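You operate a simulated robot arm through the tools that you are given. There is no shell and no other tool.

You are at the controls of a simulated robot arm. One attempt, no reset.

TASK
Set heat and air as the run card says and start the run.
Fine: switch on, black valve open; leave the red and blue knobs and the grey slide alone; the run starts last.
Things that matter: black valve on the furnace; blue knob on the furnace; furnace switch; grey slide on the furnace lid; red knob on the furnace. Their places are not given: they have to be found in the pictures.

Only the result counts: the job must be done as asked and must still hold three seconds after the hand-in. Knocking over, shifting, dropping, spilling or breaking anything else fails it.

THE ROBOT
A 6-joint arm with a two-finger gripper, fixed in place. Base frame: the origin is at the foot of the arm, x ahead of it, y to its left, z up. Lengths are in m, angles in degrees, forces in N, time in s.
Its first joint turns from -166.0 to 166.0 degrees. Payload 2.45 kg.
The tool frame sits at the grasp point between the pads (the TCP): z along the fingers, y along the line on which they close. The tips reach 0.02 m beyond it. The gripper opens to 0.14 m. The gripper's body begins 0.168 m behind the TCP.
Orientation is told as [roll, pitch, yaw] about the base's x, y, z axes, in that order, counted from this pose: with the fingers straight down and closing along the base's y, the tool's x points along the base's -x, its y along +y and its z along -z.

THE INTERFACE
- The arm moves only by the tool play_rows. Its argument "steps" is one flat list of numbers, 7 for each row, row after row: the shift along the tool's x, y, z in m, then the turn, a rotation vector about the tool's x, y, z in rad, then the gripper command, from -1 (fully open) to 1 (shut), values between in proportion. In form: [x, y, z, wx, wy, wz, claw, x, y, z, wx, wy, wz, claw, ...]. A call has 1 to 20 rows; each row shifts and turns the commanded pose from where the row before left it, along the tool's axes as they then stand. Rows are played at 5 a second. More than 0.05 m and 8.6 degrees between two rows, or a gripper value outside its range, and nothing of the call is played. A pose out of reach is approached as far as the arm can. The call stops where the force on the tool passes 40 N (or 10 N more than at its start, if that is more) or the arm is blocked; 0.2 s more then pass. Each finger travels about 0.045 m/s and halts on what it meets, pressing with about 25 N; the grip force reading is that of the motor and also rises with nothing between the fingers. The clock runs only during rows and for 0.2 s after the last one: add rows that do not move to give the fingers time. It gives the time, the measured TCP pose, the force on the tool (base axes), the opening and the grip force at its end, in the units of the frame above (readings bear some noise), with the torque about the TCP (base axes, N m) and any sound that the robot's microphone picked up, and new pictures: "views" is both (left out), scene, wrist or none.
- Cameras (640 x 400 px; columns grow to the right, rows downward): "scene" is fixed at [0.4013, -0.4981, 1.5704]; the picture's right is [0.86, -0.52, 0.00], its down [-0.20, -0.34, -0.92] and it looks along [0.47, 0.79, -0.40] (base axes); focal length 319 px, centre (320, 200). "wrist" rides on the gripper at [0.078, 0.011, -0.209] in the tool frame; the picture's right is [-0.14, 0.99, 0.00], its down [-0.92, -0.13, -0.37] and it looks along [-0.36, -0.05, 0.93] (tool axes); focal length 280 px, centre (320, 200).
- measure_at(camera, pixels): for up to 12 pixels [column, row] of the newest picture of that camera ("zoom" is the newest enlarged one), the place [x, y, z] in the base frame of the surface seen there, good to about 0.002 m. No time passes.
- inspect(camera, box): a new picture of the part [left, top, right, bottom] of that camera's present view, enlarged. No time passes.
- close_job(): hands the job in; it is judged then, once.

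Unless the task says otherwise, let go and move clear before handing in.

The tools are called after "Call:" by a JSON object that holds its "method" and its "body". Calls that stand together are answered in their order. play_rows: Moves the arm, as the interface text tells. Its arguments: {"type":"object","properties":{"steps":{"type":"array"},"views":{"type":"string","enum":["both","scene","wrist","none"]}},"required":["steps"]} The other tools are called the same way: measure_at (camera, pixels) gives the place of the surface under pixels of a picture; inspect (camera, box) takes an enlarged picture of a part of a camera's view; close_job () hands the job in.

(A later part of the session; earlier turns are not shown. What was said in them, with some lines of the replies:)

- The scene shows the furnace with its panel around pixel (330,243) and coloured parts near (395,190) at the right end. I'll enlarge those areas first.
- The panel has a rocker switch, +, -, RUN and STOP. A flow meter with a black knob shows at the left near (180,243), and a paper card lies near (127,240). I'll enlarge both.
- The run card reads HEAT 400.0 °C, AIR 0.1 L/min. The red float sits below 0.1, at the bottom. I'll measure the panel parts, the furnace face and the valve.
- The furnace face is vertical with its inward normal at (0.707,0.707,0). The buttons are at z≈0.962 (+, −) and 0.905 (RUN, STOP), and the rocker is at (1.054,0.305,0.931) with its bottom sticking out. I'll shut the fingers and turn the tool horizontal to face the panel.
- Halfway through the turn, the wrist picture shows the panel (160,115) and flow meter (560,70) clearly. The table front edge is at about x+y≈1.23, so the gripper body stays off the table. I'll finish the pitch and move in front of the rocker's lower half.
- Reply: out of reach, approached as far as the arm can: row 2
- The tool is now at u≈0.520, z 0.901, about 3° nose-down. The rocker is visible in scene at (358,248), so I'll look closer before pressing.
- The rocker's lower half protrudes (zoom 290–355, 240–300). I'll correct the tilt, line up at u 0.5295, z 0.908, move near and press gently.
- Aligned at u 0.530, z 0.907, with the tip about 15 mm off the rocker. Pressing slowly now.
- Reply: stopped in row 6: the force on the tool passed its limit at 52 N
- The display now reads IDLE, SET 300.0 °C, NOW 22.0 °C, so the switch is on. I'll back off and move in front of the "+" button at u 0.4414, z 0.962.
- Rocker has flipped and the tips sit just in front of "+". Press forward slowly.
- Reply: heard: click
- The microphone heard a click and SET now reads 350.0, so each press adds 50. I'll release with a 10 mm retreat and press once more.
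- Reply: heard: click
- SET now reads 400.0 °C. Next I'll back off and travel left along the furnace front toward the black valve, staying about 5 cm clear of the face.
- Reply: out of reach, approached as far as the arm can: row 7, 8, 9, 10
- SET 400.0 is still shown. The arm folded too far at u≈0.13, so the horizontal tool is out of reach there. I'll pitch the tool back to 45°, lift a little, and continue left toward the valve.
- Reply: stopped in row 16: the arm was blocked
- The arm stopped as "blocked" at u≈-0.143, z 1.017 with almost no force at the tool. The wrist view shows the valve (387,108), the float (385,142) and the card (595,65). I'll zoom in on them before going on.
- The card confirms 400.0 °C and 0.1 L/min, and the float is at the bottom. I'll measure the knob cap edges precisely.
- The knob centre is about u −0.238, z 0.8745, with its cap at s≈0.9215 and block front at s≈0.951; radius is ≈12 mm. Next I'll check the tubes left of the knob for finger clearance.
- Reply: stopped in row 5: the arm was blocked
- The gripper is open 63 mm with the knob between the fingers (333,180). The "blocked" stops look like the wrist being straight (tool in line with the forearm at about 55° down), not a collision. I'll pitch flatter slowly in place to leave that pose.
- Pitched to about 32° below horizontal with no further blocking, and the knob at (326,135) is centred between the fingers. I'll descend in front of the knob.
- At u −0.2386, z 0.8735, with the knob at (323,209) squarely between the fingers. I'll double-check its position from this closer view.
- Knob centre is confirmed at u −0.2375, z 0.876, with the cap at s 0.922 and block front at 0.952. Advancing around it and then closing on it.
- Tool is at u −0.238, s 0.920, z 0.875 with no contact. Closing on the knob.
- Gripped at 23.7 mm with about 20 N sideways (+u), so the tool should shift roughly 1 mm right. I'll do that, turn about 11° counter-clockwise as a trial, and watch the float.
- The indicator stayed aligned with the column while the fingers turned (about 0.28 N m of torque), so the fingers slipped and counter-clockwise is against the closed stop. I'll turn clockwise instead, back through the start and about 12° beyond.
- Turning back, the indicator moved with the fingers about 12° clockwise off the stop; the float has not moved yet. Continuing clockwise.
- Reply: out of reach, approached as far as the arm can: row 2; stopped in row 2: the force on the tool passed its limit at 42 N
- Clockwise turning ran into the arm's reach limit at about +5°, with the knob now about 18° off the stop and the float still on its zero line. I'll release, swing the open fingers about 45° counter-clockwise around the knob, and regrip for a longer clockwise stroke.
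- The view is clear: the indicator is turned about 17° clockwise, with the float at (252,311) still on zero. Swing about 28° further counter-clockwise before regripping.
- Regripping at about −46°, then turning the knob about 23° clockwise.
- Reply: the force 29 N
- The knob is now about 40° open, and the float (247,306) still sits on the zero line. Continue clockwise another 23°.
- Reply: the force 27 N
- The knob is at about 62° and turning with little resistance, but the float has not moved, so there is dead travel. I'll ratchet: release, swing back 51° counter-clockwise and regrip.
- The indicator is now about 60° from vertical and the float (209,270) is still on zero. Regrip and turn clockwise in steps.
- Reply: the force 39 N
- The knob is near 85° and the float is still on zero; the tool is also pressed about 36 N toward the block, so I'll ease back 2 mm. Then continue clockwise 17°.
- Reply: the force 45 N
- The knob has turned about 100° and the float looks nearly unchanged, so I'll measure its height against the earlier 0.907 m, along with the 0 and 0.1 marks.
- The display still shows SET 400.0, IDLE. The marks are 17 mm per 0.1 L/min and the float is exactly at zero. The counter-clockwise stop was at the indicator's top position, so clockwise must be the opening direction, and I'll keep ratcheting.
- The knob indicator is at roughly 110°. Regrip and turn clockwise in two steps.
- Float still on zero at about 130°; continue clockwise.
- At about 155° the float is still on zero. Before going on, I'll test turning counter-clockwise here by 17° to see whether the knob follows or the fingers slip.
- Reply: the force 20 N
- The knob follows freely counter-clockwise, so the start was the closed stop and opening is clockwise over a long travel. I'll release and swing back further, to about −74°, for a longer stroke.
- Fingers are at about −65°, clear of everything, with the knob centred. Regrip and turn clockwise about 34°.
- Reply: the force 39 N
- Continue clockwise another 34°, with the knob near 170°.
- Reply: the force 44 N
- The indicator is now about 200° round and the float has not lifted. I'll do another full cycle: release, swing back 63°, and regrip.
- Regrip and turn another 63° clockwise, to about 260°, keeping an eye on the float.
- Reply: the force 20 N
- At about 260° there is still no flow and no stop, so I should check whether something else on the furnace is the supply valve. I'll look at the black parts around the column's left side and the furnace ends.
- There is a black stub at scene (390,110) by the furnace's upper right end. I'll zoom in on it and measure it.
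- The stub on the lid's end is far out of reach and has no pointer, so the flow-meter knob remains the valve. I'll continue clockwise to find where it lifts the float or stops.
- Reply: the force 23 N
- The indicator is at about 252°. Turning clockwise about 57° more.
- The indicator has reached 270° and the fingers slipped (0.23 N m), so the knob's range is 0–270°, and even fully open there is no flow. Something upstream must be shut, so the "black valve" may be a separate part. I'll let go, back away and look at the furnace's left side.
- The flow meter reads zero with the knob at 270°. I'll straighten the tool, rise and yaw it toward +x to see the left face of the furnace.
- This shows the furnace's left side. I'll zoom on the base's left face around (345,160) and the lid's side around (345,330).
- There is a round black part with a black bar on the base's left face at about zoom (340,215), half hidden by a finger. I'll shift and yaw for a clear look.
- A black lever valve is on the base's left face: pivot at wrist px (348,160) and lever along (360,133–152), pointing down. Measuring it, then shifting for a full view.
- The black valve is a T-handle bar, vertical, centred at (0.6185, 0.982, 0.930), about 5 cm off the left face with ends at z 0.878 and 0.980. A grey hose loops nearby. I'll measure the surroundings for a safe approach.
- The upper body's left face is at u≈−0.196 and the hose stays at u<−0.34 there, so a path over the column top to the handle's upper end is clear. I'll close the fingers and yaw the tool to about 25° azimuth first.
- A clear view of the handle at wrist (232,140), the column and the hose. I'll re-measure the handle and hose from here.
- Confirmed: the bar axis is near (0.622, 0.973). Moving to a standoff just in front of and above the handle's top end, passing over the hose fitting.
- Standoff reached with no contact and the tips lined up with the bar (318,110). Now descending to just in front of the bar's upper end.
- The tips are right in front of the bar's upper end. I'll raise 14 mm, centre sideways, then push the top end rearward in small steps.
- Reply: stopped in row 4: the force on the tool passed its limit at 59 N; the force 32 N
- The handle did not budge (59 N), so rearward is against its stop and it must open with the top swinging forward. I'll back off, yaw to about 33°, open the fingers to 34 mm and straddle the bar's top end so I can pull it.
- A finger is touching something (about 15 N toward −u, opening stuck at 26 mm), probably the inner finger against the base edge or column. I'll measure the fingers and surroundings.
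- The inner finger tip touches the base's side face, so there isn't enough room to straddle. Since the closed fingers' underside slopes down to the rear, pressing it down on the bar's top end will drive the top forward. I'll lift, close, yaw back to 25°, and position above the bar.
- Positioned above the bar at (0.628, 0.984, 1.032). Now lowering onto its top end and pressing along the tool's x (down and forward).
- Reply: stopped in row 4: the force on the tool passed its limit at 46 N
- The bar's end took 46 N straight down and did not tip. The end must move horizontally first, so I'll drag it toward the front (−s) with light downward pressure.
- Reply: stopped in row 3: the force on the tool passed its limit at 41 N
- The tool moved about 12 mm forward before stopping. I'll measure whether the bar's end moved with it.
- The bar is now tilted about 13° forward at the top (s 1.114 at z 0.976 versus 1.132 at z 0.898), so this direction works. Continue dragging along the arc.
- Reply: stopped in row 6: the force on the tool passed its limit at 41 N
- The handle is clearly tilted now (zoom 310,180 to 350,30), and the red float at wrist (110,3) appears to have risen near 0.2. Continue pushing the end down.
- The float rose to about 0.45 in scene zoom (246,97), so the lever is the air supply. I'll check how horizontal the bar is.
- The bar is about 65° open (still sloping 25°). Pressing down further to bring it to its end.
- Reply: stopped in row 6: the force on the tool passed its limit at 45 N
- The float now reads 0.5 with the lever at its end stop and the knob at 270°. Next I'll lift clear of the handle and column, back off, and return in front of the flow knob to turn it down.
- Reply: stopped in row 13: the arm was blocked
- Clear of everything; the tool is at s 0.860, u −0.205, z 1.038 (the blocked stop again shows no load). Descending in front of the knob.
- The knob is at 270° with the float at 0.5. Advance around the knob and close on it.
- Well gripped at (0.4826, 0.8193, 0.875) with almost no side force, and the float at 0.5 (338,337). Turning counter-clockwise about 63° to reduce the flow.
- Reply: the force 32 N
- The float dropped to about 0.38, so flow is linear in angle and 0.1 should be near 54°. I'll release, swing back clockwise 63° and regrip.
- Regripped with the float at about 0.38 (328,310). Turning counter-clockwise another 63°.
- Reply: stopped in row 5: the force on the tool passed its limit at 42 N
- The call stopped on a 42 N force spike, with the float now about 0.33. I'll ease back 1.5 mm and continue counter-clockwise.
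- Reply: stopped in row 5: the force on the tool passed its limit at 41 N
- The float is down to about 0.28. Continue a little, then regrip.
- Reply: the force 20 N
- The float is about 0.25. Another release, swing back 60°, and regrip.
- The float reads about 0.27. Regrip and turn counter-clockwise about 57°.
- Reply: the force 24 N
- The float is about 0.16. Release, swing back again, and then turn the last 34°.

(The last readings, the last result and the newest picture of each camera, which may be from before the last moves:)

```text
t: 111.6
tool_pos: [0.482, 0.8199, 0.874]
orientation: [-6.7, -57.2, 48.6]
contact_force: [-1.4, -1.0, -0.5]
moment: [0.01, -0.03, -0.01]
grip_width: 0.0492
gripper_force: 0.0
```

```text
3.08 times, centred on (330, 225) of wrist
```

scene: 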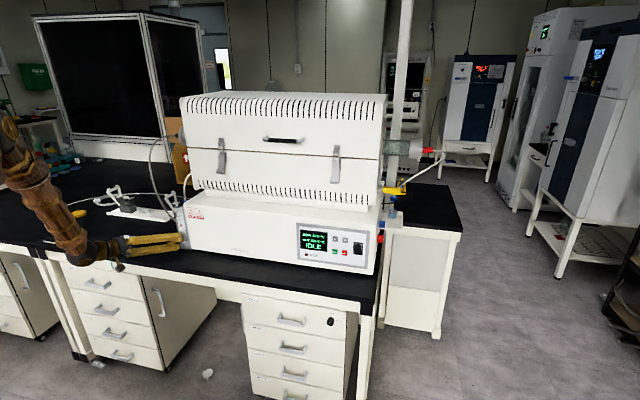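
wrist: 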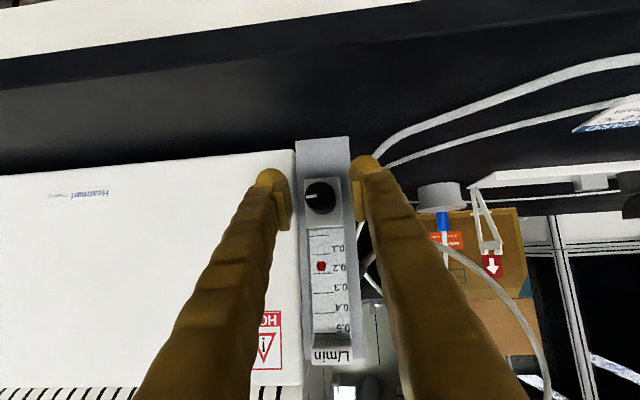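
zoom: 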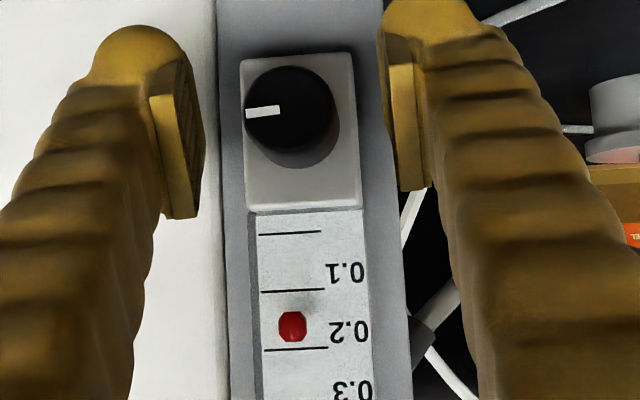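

The float reads about 0.16 (between the 0.1 line at y 291 and the 0.2 line at y 349). Regrip and turn about 29° counter-clockwise, then check.

Call:
{"method": "play_rows", "body": {"steps": [0, 0, 0, 0, 0, 0, 0.6, 0, 0, 0, 0, 0, 0, 0.9, 0, 0, 0, 0, 0, 0, 0.9, 0, 0, 0, 0.054, 0, -0.0842, 0.9, 0, 0, 0, 0.054, 0, -0.0842, 0.9, 0, 0, 0, 0.054, 0, -0.0842, 0.9, 0, 0, 0, 0.054, 0, -0.0842, 0.9, 0, 0, 0, 0.054, 0, -0.0842, 0.9, 0, 0, 0, 0, 0, 0, 0.9]}}

Call:
{"method": "inspect", "body": {"camera": "wrist", "box": [280, 190, 350, 290]}}

Call:
{"method": "inspect", "body": {"camera": "scene", "box": [170, 205, 200, 240]}}

```text
t: 113.6
tool_pos: [0.4812, 0.8194, 0.8755]
orientation: [-49.6, -45.4, 82.8]
contact_force: [4.7, -1.3, 11.8]
moment: [-0.03, 0.0, 0.0]
grip_width: 0.0237
gripper_force: 44.3
```

scene: 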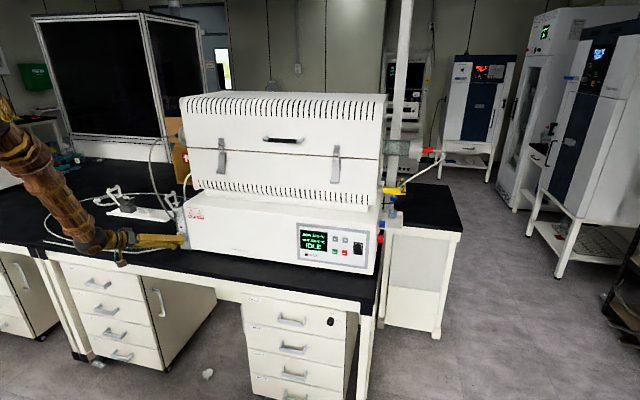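
wrist: 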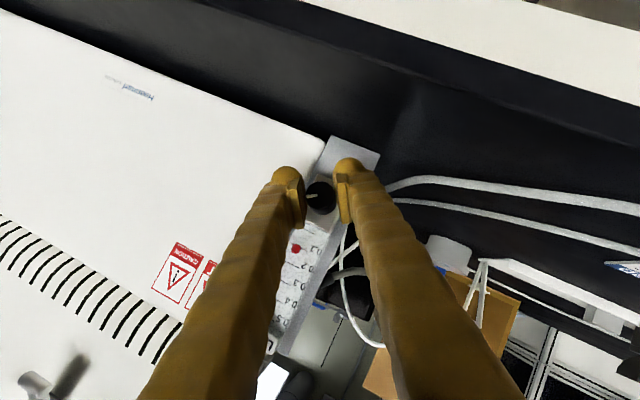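

```text
4.00 times, centred on (315, 240) of wrist
```

zoom: 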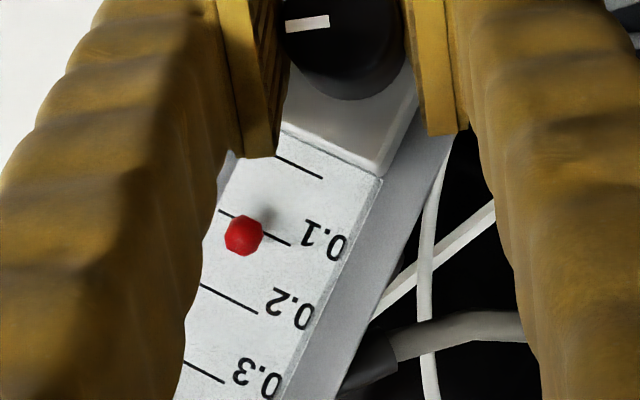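

```text
11.43 times, centred on (185, 222) of scene
```

zoom: 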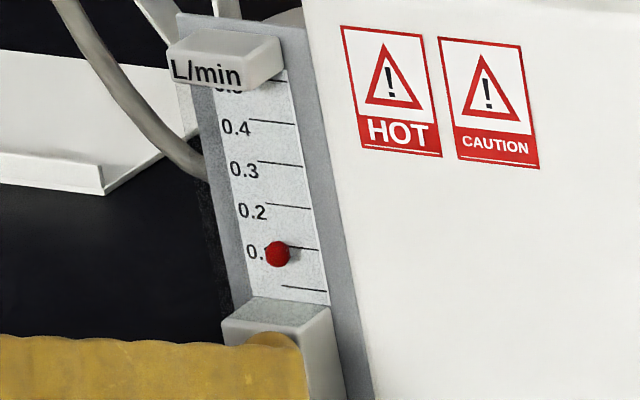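

The float is right by the 0.1 line. I'll measure its height against the 0.1 mark (0.9213) for fine adjustment.

Call:
{"method": "measure_at", "body": {"camera": "wrist", "pixels": [[295.75, 249], [295, 248], [296.5, 250], [293, 248], [298.5, 250], [305, 249.5], [291, 243], [308, 251]]}}

Call:
{"method": "measure_at", "body": {"camera": "scene", "pixels": [[181.2, 226.7], [181.2, 226], [181.2, 227.4], [184, 226.4]]}}

```text
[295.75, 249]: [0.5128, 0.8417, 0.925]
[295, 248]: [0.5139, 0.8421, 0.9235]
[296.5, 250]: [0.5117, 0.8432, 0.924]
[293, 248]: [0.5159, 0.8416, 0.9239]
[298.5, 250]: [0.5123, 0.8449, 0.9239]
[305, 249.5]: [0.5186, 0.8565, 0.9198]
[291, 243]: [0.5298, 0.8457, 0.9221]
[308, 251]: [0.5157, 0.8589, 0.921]
```

```text
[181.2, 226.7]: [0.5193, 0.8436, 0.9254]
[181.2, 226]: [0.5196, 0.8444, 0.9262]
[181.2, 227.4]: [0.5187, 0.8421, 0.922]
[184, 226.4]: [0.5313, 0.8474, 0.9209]
```

The combined parallax-corrected readings put the flow at about 0.113–0.117, so I need roughly 7° more counter-clockwise.

Call:
{"method": "play_rows", "body": {"steps": [0, 0, 0, 0.0324, 0, -0.0505, 0.9, 0, 0, 0, 0.0324, 0, -0.0505, 0.9, 0, 0, 0, 0, 0, 0, 0.9, 0, 0, 0, 0, 0, 0, 0.9]}}

Call:
{"method": "inspect", "body": {"camera": "wrist", "box": [280, 190, 350, 290]}}

Call:
{"method": "inspect", "body": {"camera": "scene", "box": [170, 205, 200, 240]}}

```text
t: 114.6
tool_pos: [0.4819, 0.8196, 0.8754]
orientation: [-56.5, -40.8, 87.4]
contact_force: [-11.9, -9.5, 9.4]
moment: [0.07, -0.07, 0.04]
grip_width: 0.024
gripper_force: 44.9
```

scene: 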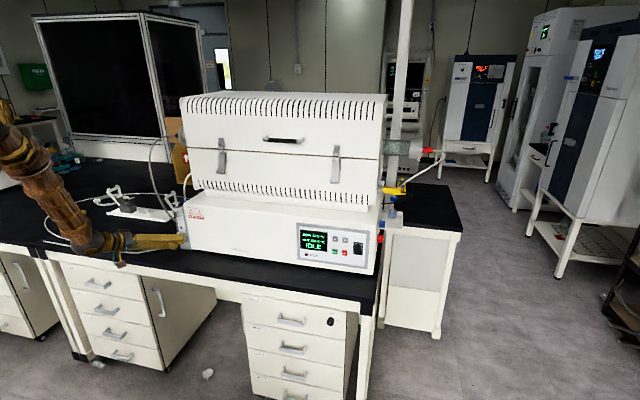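
wrist: 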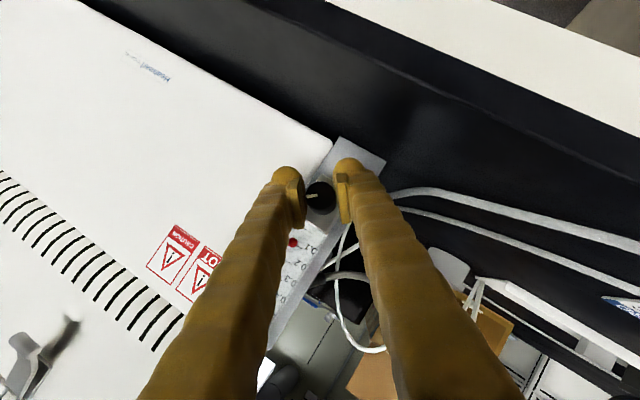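

```text
4.00 times, centred on (315, 240) of wrist
```

zoom: 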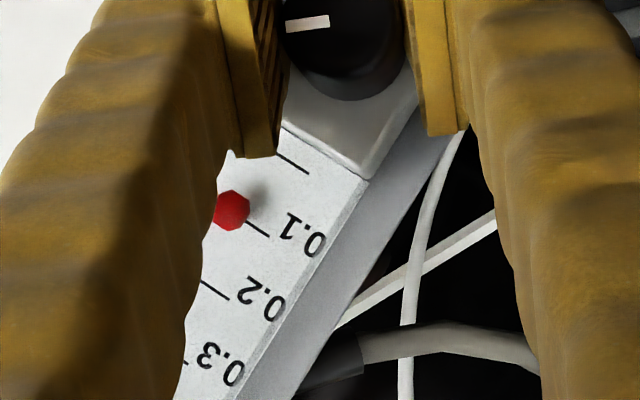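

```text
11.43 times, centred on (185, 222) of scene
```

zoom: 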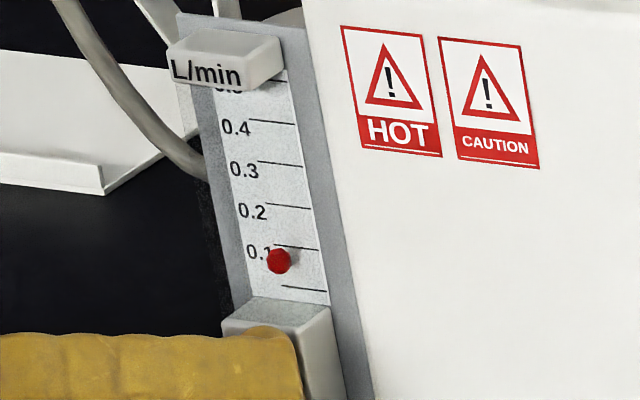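

The float now appears within about ±0.004 of 0.1. I'll let go of the knob, back off, and verify with a high-zoom view.

Call:
{"method": "play_rows", "body": {"steps": [0, 0, 0, 0, 0, 0, 0.3, 0, 0, 0, 0, 0, 0, 0.3, 0, 0, 0, 0, 0, 0, 0.3, 0.0108, 0, -0.0168, 0, 0, 0, 0.3, 0.0108, 0, -0.0168, 0, 0, 0, 0.3, 0.0108, 0, -0.0168, 0, 0, 0, 0.3, 0, 0, 0, -0.054, 0, 0.0842, 0.3, 0, 0, 0, -0.054, 0, 0.0842, 0.3, 0, 0, 0, -0.054, 0, 0.0842, 0.3, 0, 0, 0, -0.054, 0, 0.0842, 0.3, 0, 0, 0, -0.054, 0, 0.0842, 0.3, 0, 0, 0, -0.054, 0, 0.0842, 0.3, 0, 0, 0, -0.054, 0, 0.0842, 0.3, 0, 0, 0, 0, 0, 0, 0.3]}}

Call:
{"method": "inspect", "body": {"camera": "scene", "box": [172, 215, 196, 235]}}

Call:
{"method": "inspect", "body": {"camera": "wrist", "box": [285, 190, 365, 270]}}

```text
t: 117.6
tool_pos: [0.4373, 0.7787, 0.8765]
orientation: [1.9, -57.3, 41.3]
contact_force: [-0.7, 0.2, 0.0]
moment: [-0.02, 0.01, -0.01]
grip_width: 0.0489
gripper_force: 0.2
```

scene: 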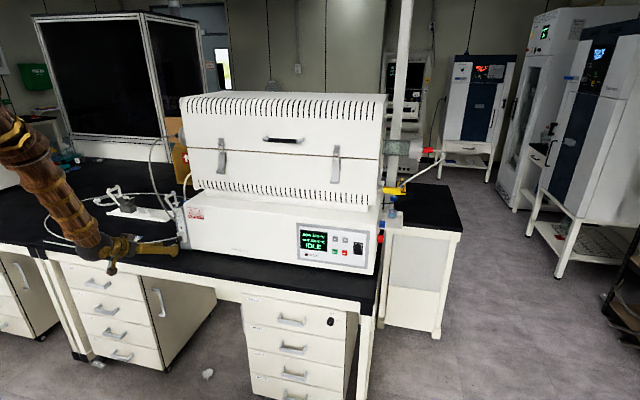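
wrist: 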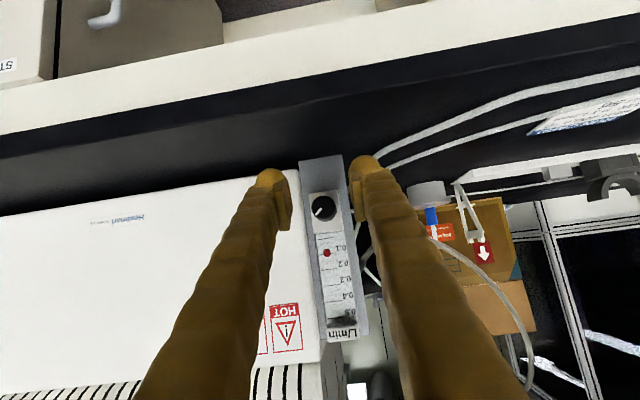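

```text
16.00 times, centred on (184, 225) of scene
```

zoom: 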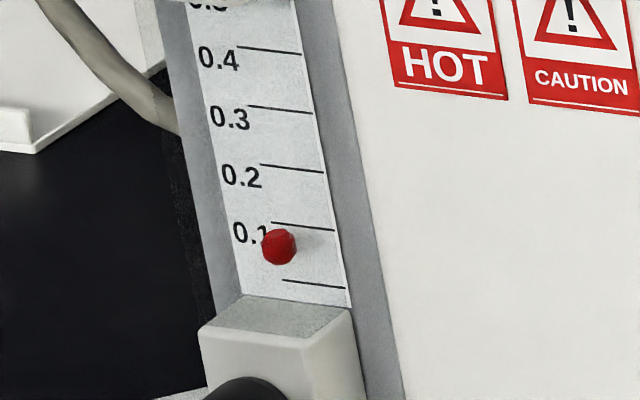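

```text
5.00 times, centred on (325, 230) of wrist
```

zoom: 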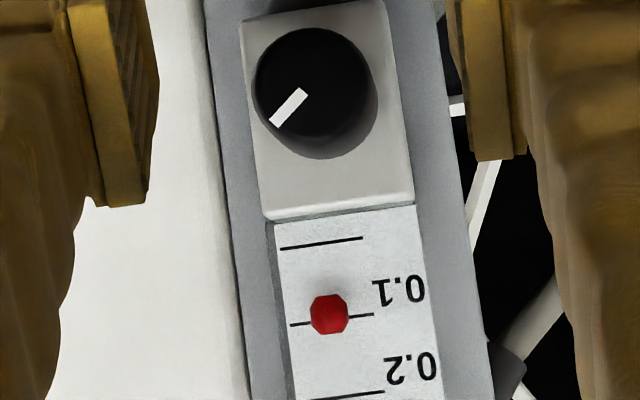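

Both views give about 0.093 after release, slightly low. I'll regrip at about −15° and nudge the knob about 4° clockwise.

Call:
{"method": "play_rows", "body": {"steps": [0, 0, 0, 0.054, 0, -0.0842, 0.3, 0, 0, 0, 0.054, 0, -0.0842, 0.3, 0, 0, 0, 0.054, 0, -0.0842, 0.3, -0.0065, -0.0007, 0.01, 0, 0, 0, 0.3, -0.0065, -0.0007, 0.01, 0, 0, 0, 0.3, -0.0065, -0.0007, 0.01, 0, 0, 0, 0.3, -0.0065, -0.0007, 0.01, 0, 0, 0, 0.3, -0.0065, -0.0007, 0.01, 0, 0, 0, 0.3, 0, 0, 0, 0, 0, 0, 0.3, 0, 0, 0, 0, 0, 0, 0.6, 0, 0, 0, 0, 0, 0, 0.9, 0, 0, 0, 0, 0, 0, 0.9]}}

Call:
{"method": "inspect", "body": {"camera": "scene", "box": [172, 215, 196, 235]}}

Call:
{"method": "inspect", "body": {"camera": "wrist", "box": [285, 190, 365, 270]}}

```text
t: 120.2
tool_pos: [0.4821, 0.8166, 0.8763]
orientation: [-28.5, -54.0, 66.7]
contact_force: [-15.0, 28.5, -9.3]
moment: [-0.05, 0.11, 0.29]
grip_width: 0.0289
gripper_force: 16.4
```

scene: 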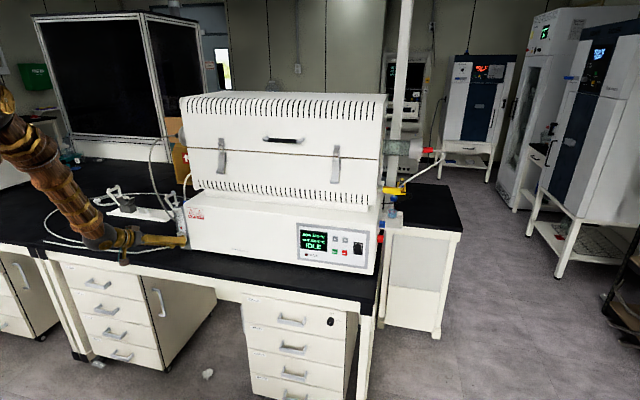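
wrist: 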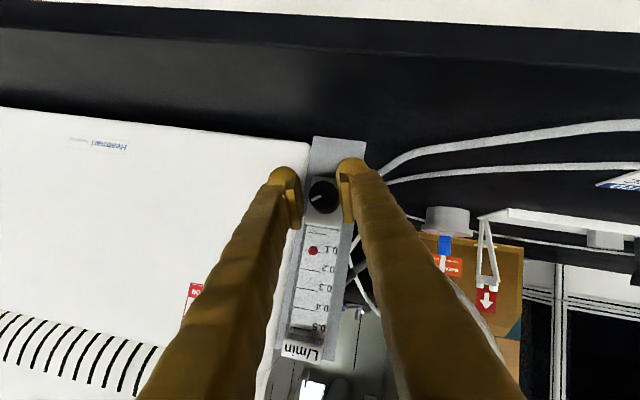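

```text
16.00 times, centred on (184, 225) of scene
```

zoom: 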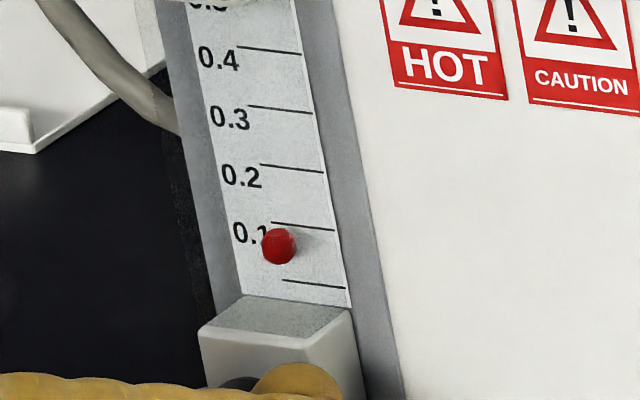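

```text
5.00 times, centred on (325, 230) of wrist
```

zoom: 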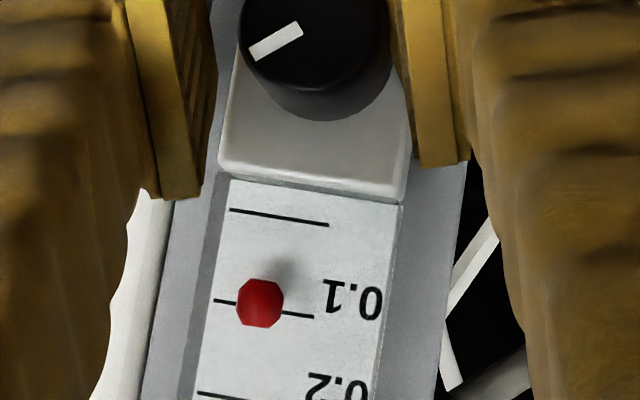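

The grip is off-centre by about 2 mm (31 N toward −u). I'll shift −u, finish closing, then turn about 4° clockwise.

Call:
{"method": "play_rows", "body": {"steps": [0, 0.002, 0, 0, 0, 0, 0.9, 0, 0, 0, 0, 0, 0, 0.9, 0, 0, 0, 0, 0, 0, 0.9, 0, 0, 0, -0.019, 0, 0.0295, 0.9, 0, 0, 0, -0.019, 0, 0.0295, 0.9, 0, 0, 0, 0, 0, 0, 0.9]}}

Call:
{"method": "inspect", "body": {"camera": "scene", "box": [172, 215, 196, 235]}}

Call:
{"method": "inspect", "body": {"camera": "wrist", "box": [285, 190, 365, 270]}}

```text
t: 121.6
tool_pos: [0.4814, 0.8175, 0.8762]
orientation: [-21.8, -55.4, 61.1]
contact_force: [-26.3, 13.0, -8.1]
moment: [-0.16, 0.12, 0.44]
grip_width: 0.0261
gripper_force: 14.7
```

scene: 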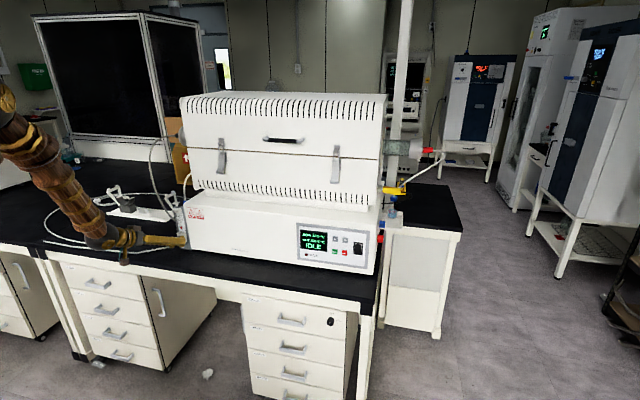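
wrist: 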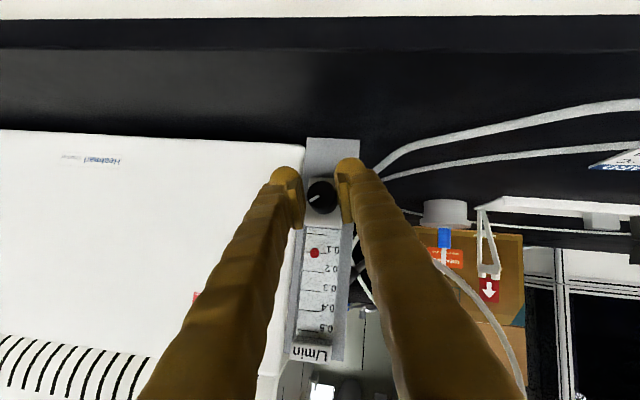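

```text
16.00 times, centred on (184, 225) of scene
```

zoom: 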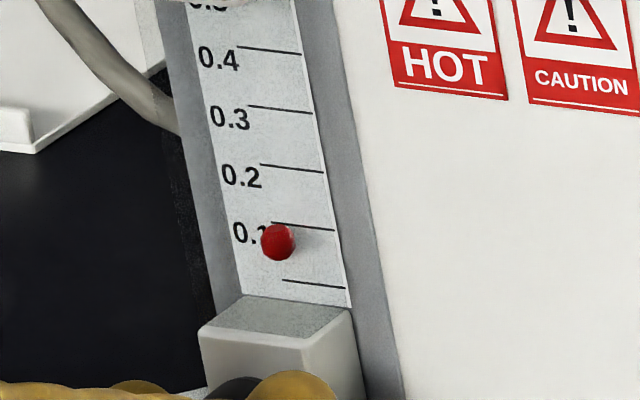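

```text
5.00 times, centred on (325, 230) of wrist
```

zoom: 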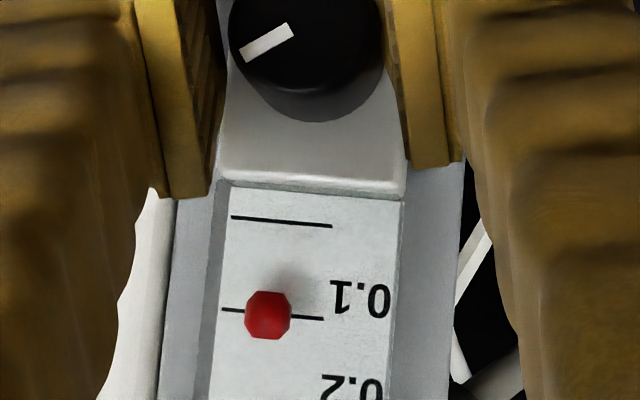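

Now both views put the float on 0.1 (scene offset 1.24 px versus 1.2 px at zero, wrist on the line). Releasing and backing off to verify.

Call:
{"method": "play_rows", "body": {"steps": [0, 0, 0, 0, 0, 0, 0.3, 0, 0, 0, 0, 0, 0, 0.3, 0, 0, 0, 0, 0, 0, 0.3, 0.0108, 0, -0.0168, 0, 0, 0, 0.3, 0.0108, 0, -0.0168, 0, 0, 0, 0.3, 0.0108, 0, -0.0168, 0, 0, 0, 0.3, 0, 0, 0, 0, 0, 0, 0.3]}}

Call:
{"method": "inspect", "body": {"camera": "scene", "box": [172, 215, 196, 235]}}

Call:
{"method": "inspect", "body": {"camera": "wrist", "box": [285, 190, 365, 270]}}

```text
t: 123.2
tool_pos: [0.4365, 0.7758, 0.8781]
orientation: [-21.9, -55.4, 61.2]
contact_force: [-0.8, 0.3, -0.3]
moment: [0.02, -0.01, 0.0]
grip_width: 0.0492
gripper_force: 0.1
```

scene: 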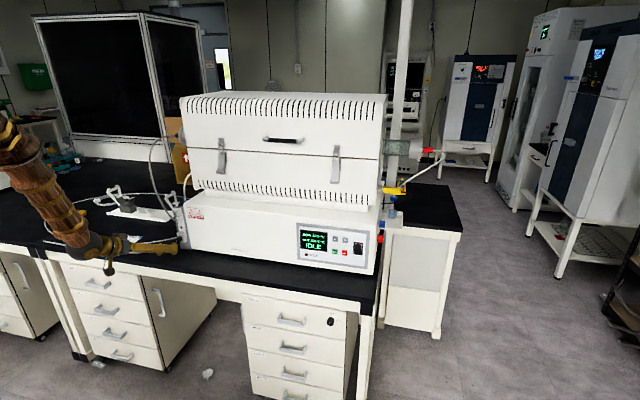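
wrist: 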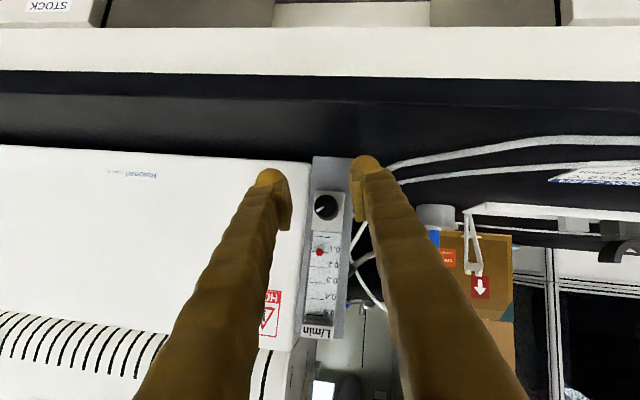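

```text
16.00 times, centred on (184, 225) of scene
```

zoom: 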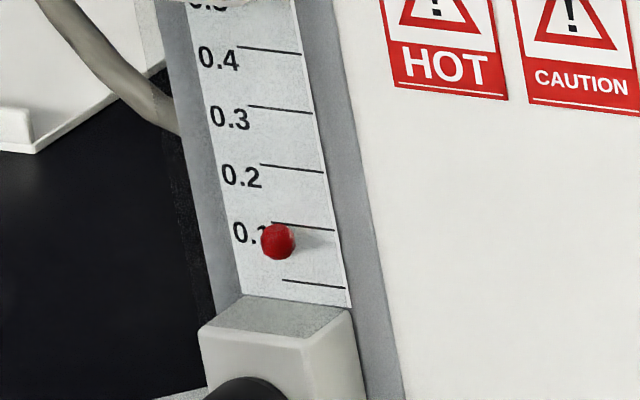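

```text
5.00 times, centred on (325, 230) of wrist
```

zoom: 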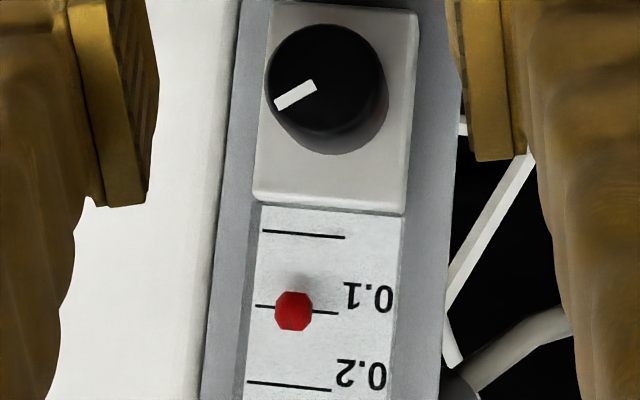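

The float sits exactly on the 0.1 line (294,310) after release. Now I'll close the fingers, straighten the roll, rise and travel right toward the panel for RUN.

Call:
{"method": "play_rows", "body": {"steps": [0, 0, -0.01, -0.054, 0, 0.0842, 0.3, 0, 0, 0, -0.054, 0, 0.0842, 0.3, 0, 0, 0, -0.054, 0, 0.0842, 0.6, -0.0285, 0, -0.0185, 0, 0, 0, 1, -0.0285, -0.01, -0.0185, 0, 0.04, 0, 1, -0.0285, -0.028, -0.0185, 0, 0.04, 0, 1, -0.0285, -0.03, -0.0185, 0, 0, 0, 1, -0.0285, -0.03, -0.0185, 0, 0, 0, 1, 0, 0, 0, 0, 0, 0, 1]}}

```text
t: 125.2
tool_pos: [0.5113, 0.6914, 1.0422]
orientation: [8.1, -52.5, 36.4]
contact_force: [0.7, 0.8, 0.4]
moment: [0.0, 0.02, 0.0]
grip_width: 0.0
gripper_force: 25.4
```

scene: 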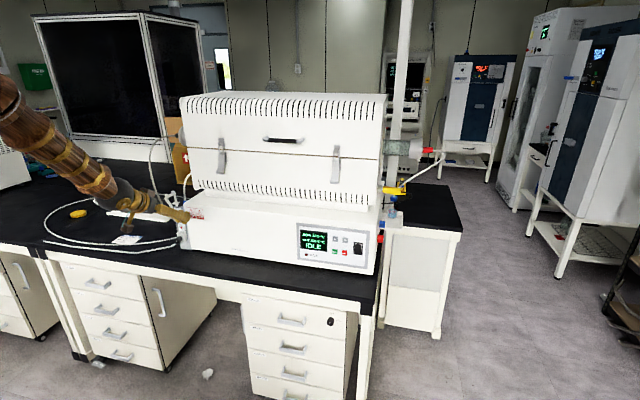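
wrist: 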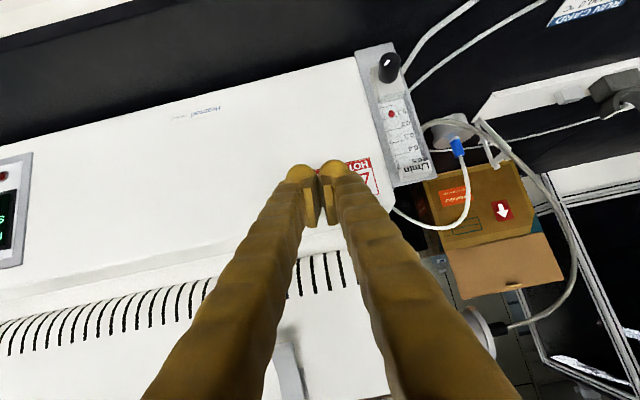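

Moving smoothly with φ≈37°. Continue right along the furnace front.

Call:
{"method": "play_rows", "body": {"steps": [0, -0.045, 0, 0, 0, 0, 1, 0, -0.045, 0, 0, 0, 0, 1, 0, -0.045, 0, 0, 0, 0, 1, 0, -0.045, 0, 0, 0, 0, 1, 0, -0.045, 0, 0, 0, 0, 1, 0, -0.045, 0, 0, 0, 0, 1, 0, -0.045, 0, 0, 0, 0, 1, 0, -0.045, 0, 0, 0, 0, 1, 0, -0.045, 0, 0, 0, 0, 1, 0, 0, 0, 0, 0, 0, 1]}}

```text
t: 127.4
tool_pos: [0.6548, 0.5336, 1.0353]
orientation: [7.5, -51.3, 27.8]
contact_force: [-0.2, -0.9, 1.0]
moment: [-0.01, 0.01, 0.0]
grip_width: 0.0
gripper_force: 24.8
out of reach, approached as far as the arm can: row 2, 3, 4, 5, 6, 7, 8, 9
```

scene: 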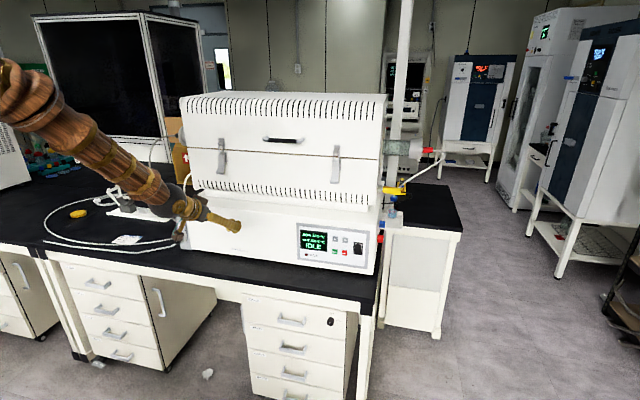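
wrist: 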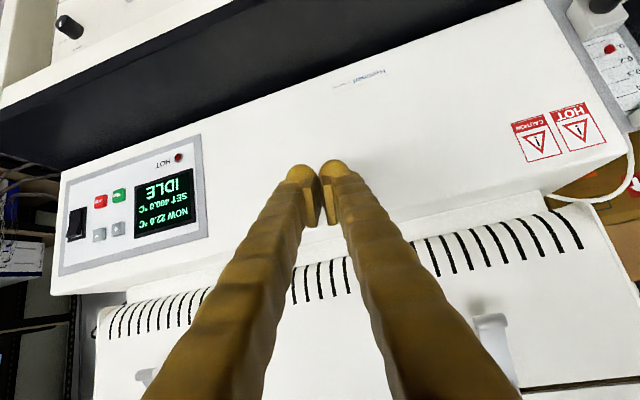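

SET still reads 400.0 and IDLE. The arm is at its fold limit here, so I'll steepen the tool and lift slightly while moving right.

Call:
{"method": "play_rows", "body": {"steps": [-0.012, -0.01, -0.01, 0, 0.1, 0, 1, -0.012, -0.01, -0.01, 0, 0.1, 0, 1, -0.012, -0.02, -0.01, 0, 0.1, 0, 1, 0, -0.04, 0, 0, 0, 0, 1, 0, -0.04, 0, 0, 0, 0, 1, 0, -0.04, 0, 0, 0, 0, 1, 0, -0.04, 0, 0, 0, 0, 1, 0, -0.04, 0, 0, 0, 0, 1, 0, -0.04, 0, 0, 0, 0, 1, 0, 0, 0, 0, 0, 0, 1]}}

```text
t: 129.6
tool_pos: [0.7942, 0.3122, 1.0242]
orientation: [10.4, -34.5, 26.8]
contact_force: [-0.8, 0.1, 0.9]
moment: [-0.01, -0.01, 0.01]
grip_width: 0.0
gripper_force: 25.5
out of reach, approached as far as the arm can: row 1, 2, 3
```

scene: 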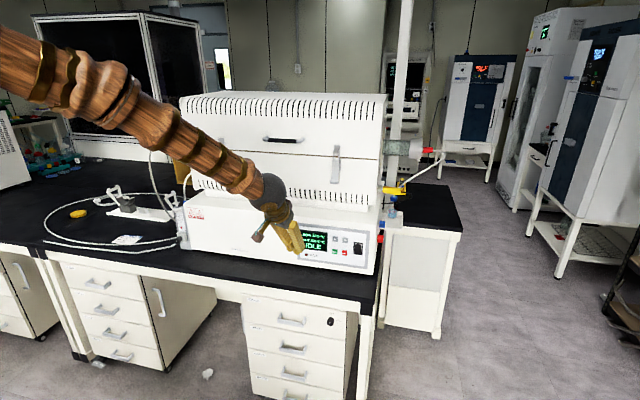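
wrist: 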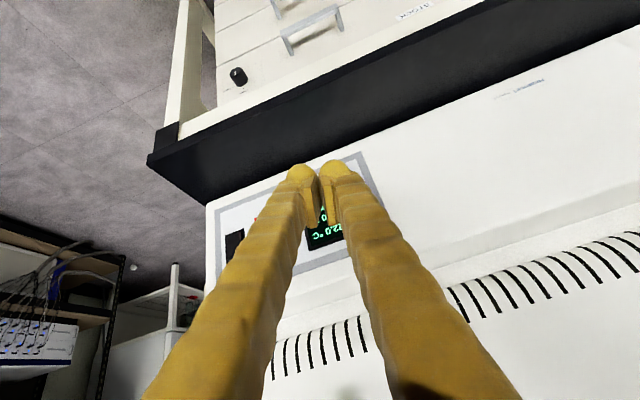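

Now at u 0.341, s 0.782, tool pointing 54° down. I'll level the roll, move forward to u 0.44, s 0.90, and pitch the tool up to horizontal.

Call:
{"method": "play_rows", "body": {"steps": [0, 0, 0, 0, 0, -0.128, 1, 0, 0, 0, 0, 0, -0.128, 1, -0.0204, -0.025, 0.021, 0, 0, 0, 1, -0.0204, -0.025, 0.021, 0, 0, 0, 1, -0.0204, -0.025, 0.021, 0, 0, 0, 1, -0.0204, -0.025, 0.021, 0, 0, 0, 1, 0, 0, 0, 0, -0.1, 0, 1, 0, 0, 0, 0, -0.1, 0, 1, 0, 0, 0, 0, -0.1, 0, 1, 0, 0, 0, 0, -0.1, 0, 1, 0, 0, 0, 0, -0.1, 0, 1, 0, 0, 0, 0, -0.1, 0, 1, 0, 0, 0, 0, -0.1, 0, 1, 0, 0, 0, 0, 0, 0, 1]}}

```text
t: 132.6
tool_pos: [0.9441, 0.3235, 1.0029]
orientation: [-0.3, -76.0, 45.0]
contact_force: [0.2, -0.2, 0.1]
moment: [0.03, -0.01, -0.02]
grip_width: 0.0002
gripper_force: 24.8
```

scene: 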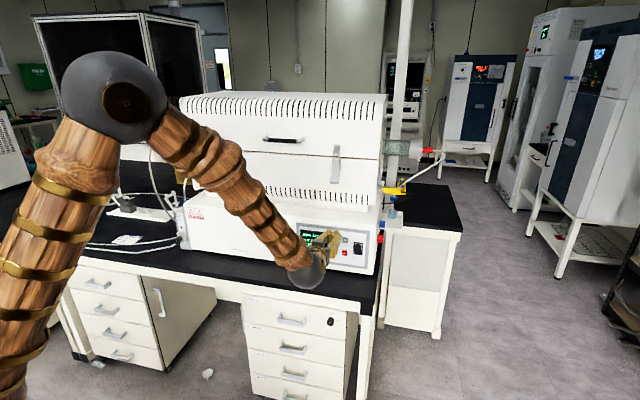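
wrist: 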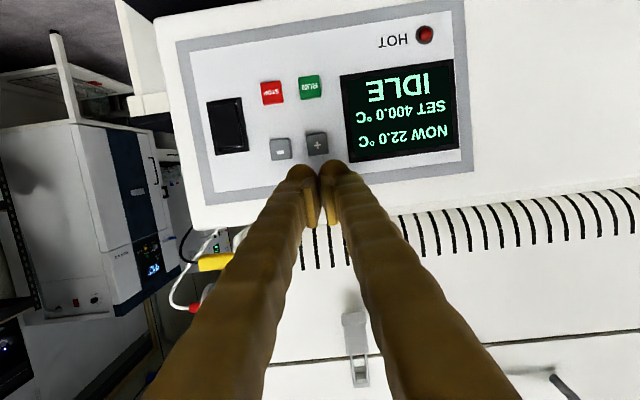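

The panel is in front: RUN at wrist (310,87), display IDLE / SET 400.0. I'll level the tool and lower to RUN height, and re-measure RUN.

Call:
{"method": "measure_at", "body": {"camera": "wrist", "pixels": [[310, 87], [302, 88], [318, 86], [271, 92], [317, 144]]}}

Call:
{"method": "play_rows", "body": {"steps": [0, 0, 0, 0, -0.12, 0, 1, 0, 0, 0, 0, -0.12, 0, 1, 0.0245, -0.0005, 0, 0, 0, 0, 1, 0.0245, -0.0005, 0, 0, 0, 0, 1, 0.0245, -0.0005, 0, 0, 0, 0, 1, 0.0245, -0.0005, 0, 0, 0, 0, 1, 0, 0, 0, 0, 0, 0, 1]}}

Call:
{"method": "inspect", "body": {"camera": "scene", "box": [290, 215, 390, 278]}}

```text
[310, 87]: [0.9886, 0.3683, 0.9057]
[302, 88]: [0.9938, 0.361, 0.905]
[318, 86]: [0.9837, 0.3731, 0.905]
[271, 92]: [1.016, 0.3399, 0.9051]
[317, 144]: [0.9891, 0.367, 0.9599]
```

```text
t: 134.2
tool_pos: [0.9486, 0.3218, 0.9069]
orientation: [-14.6, -89.6, 59.2]
contact_force: [0.4, 0.2, 0.1]
moment: [-0.01, -0.01, 0.0]
grip_width: 0.0001
gripper_force: 24.8
```

scene: 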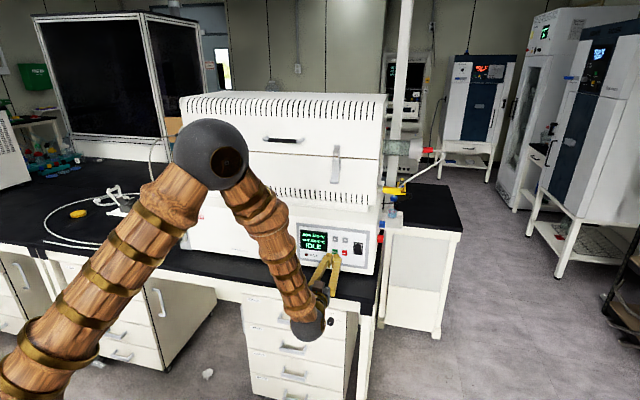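
wrist: 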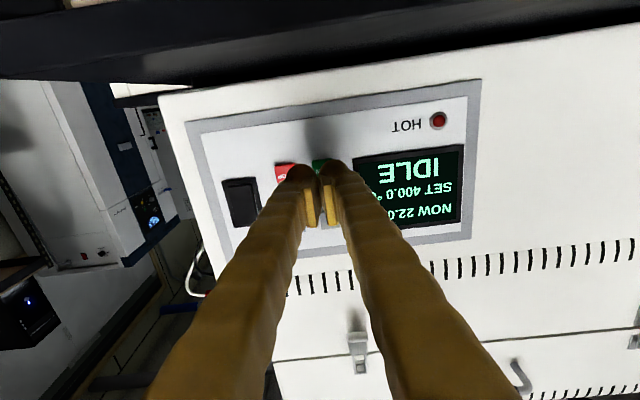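

```text
6.35 times, centred on (340, 246) of scene
```

zoom: 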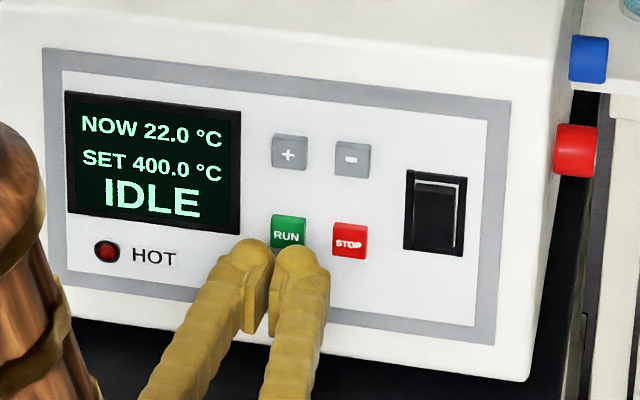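

Aligned just right of RUN by about 4 mm; correcting and pressing RUN slowly.

Call:
{"method": "play_rows", "body": {"steps": [0, 0.0045, 0.012, 0, 0, 0, 1, 0, 0, 0.012, 0, 0, 0, 1, 0, 0, 0.009, 0, 0, 0, 1, 0, 0, 0.004, 0, 0, 0, 1, 0, 0, 0.003, 0, 0, 0, 1, 0, 0, 0.003, 0, 0, 0, 1, 0, 0, 0.002, 0, 0, 0, 1]}}

```text
t: 135.8
tool_pos: [0.9768, 0.3551, 0.9062]
orientation: [-10.8, -89.7, 55.5]
contact_force: [-0.8, -0.6, -0.5]
moment: [0.0, 0.03, 0.0]
grip_width: 0.0061
gripper_force: 29.5
heard: click
```

scene: 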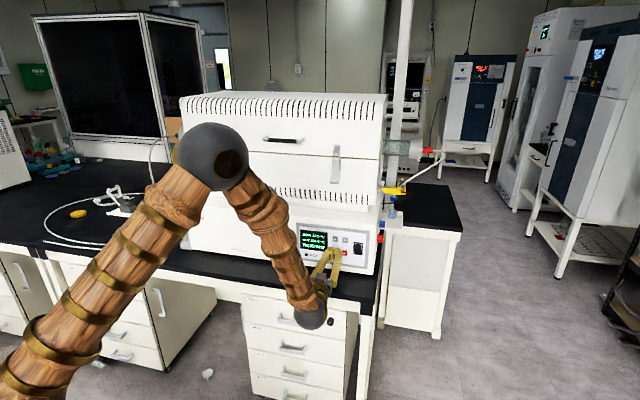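
wrist: 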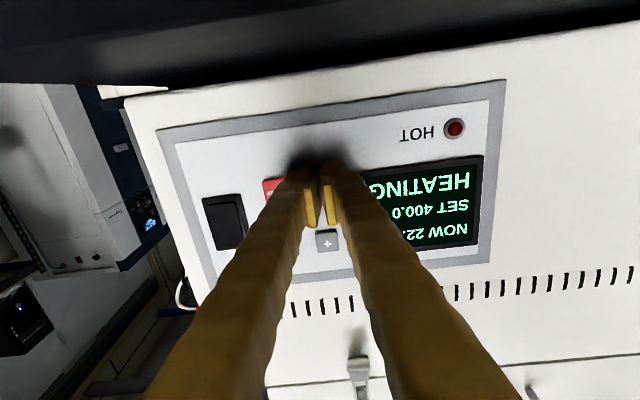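

The click was heard and the display now shows HEATING. I'll back straight away from the panel and check everything.

Call:
{"method": "play_rows", "body": {"steps": [0, 0, -0.02, 0, 0, 0, 1, 0, 0, -0.03, 0, 0, 0, 1, 0.0, -0.03, -0.02, 0, 0, 0, 1, 0, -0.04, -0.01, 0, 0, 0, 1, 0, -0.04, 0, 0, 0, 0, 1, 0, -0.04, 0, 0, 0, 0, 1, 0, -0.04, 0, 0, 0, 0, 1, 0, 0, 0, 0, 0, 0, 1]}}

Call:
{"method": "inspect", "body": {"camera": "scene", "box": [290, 215, 390, 278]}}

Call:
{"method": "inspect", "body": {"camera": "scene", "box": [172, 215, 196, 235]}}

```text
t: 137.6
tool_pos: [1.0546, 0.161, 0.9057]
orientation: [-12.0, -89.7, 56.7]
contact_force: [0.3, -1.0, -0.1]
moment: [0.01, -0.02, 0.01]
grip_width: 0.0
gripper_force: 29.4
```

scene: 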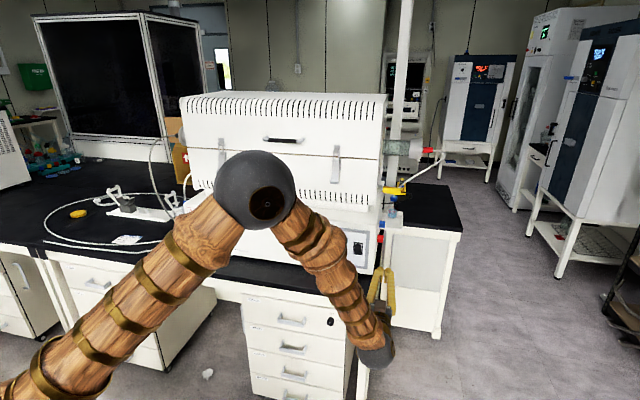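
wrist: 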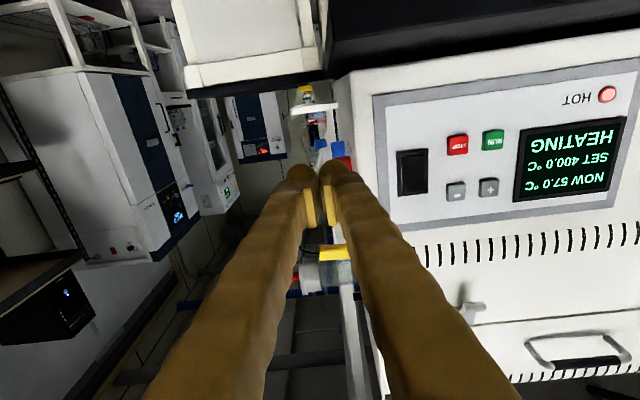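

```text
6.35 times, centred on (340, 246) of scene
```

zoom: 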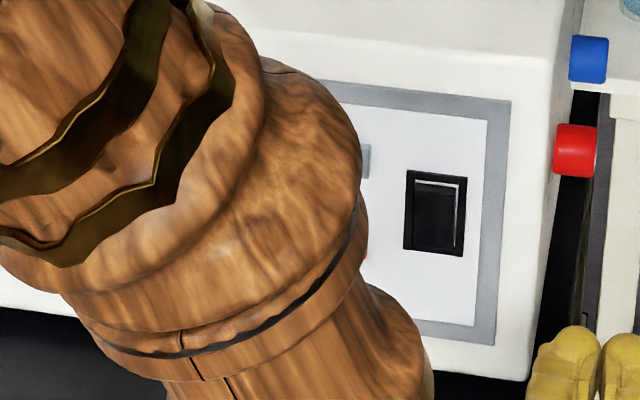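

```text
16.00 times, centred on (184, 225) of scene
```

zoom: 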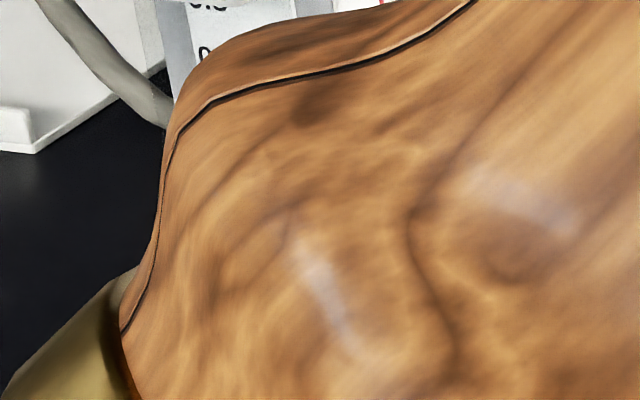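

HEATING, NOW 57 °C, SET 400, HOT lamp lit. I'll move a little further right so the scene camera can see the flow meter for a last check.

Call:
{"method": "play_rows", "body": {"steps": [0, -0.03, -0.03, 0, 0, 0, 1, 0, -0.03, -0.03, 0, 0, 0, 1, 0, -0.03, -0.03, 0, 0, 0, 1, 0, -0.04, 0, 0, 0, 0, 1, 0, -0.04, 0, 0, 0, 0, 1, 0, 0, 0, 0, 0, 0, 1]}}

Call:
{"method": "inspect", "body": {"camera": "scene", "box": [172, 215, 196, 235]}}

```text
t: 139.0
tool_pos: [1.1114, -0.0224, 0.9068]
orientation: [-9.5, -89.7, 54.2]
contact_force: [-0.5, -0.1, -0.7]
moment: [-0.03, -0.01, 0.01]
grip_width: 0.0
gripper_force: 29.7
```

scene: 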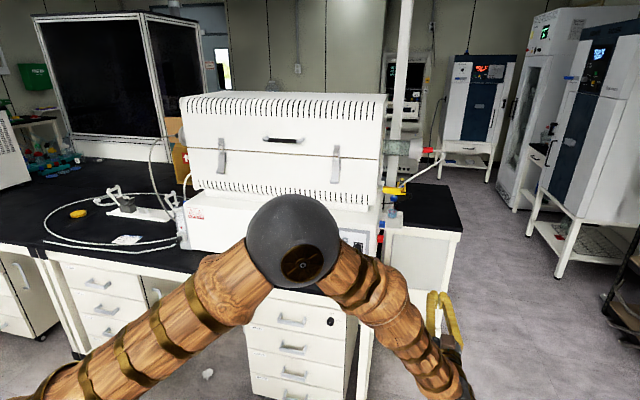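
wrist: 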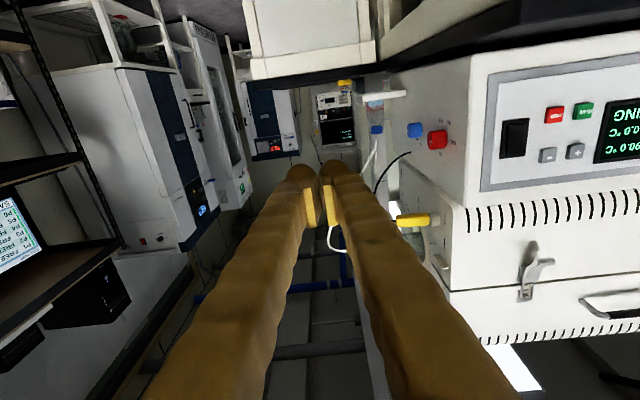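

```text
16.00 times, centred on (184, 225) of scene
```

zoom: 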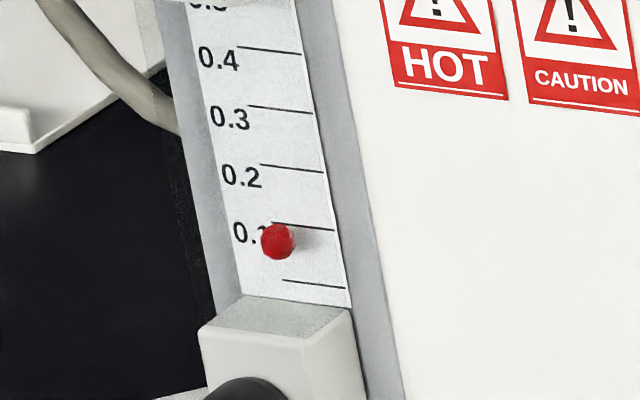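

The float is still at 0.1 (zoom 278,242), the furnace is heating toward 400 °C, and the red and blue knobs are untouched. The arm is clear, so I'm handing in.

Call:
{"method": "close_job", "body": {}}

```text
The job is handed in.
```

The furnace is running to the run card: the display shows HEATING with SET 400.0 °C, and the air float reads 0.1 L/min. The job has been handed in, but no verdict has come back yet.

- **Switch and heat:** the rocker switch is on. The setpoint started at 300 °C, and two presses of "+" brought it to 400 °C.
- **Black valve:** it is the T-handle on the furnace's left side, and it is now open. The flow knob did nothing until it was opened, so I turned the flow knob to 270° before finding it. Opening the valve sent the flow to about 0.5 L/min for a short time before I turned it down.
- **Air:** both cameras put the float on the 0.1 line after I let go of the knob. The scene camera showed the same just before hand-in. From reading the pictures, I'd put it within about 0.005 L/min.
- **Run:** RUN was pressed last. After that the temperature was climbing and the HOT lamp was lit.
- **Left alone:** I did not touch the red or blue knobs or the grey slide. One finger pressed lightly against the furnace's left side while I was reaching for the valve, and nothing moved.

The arm is clear of the furnace.
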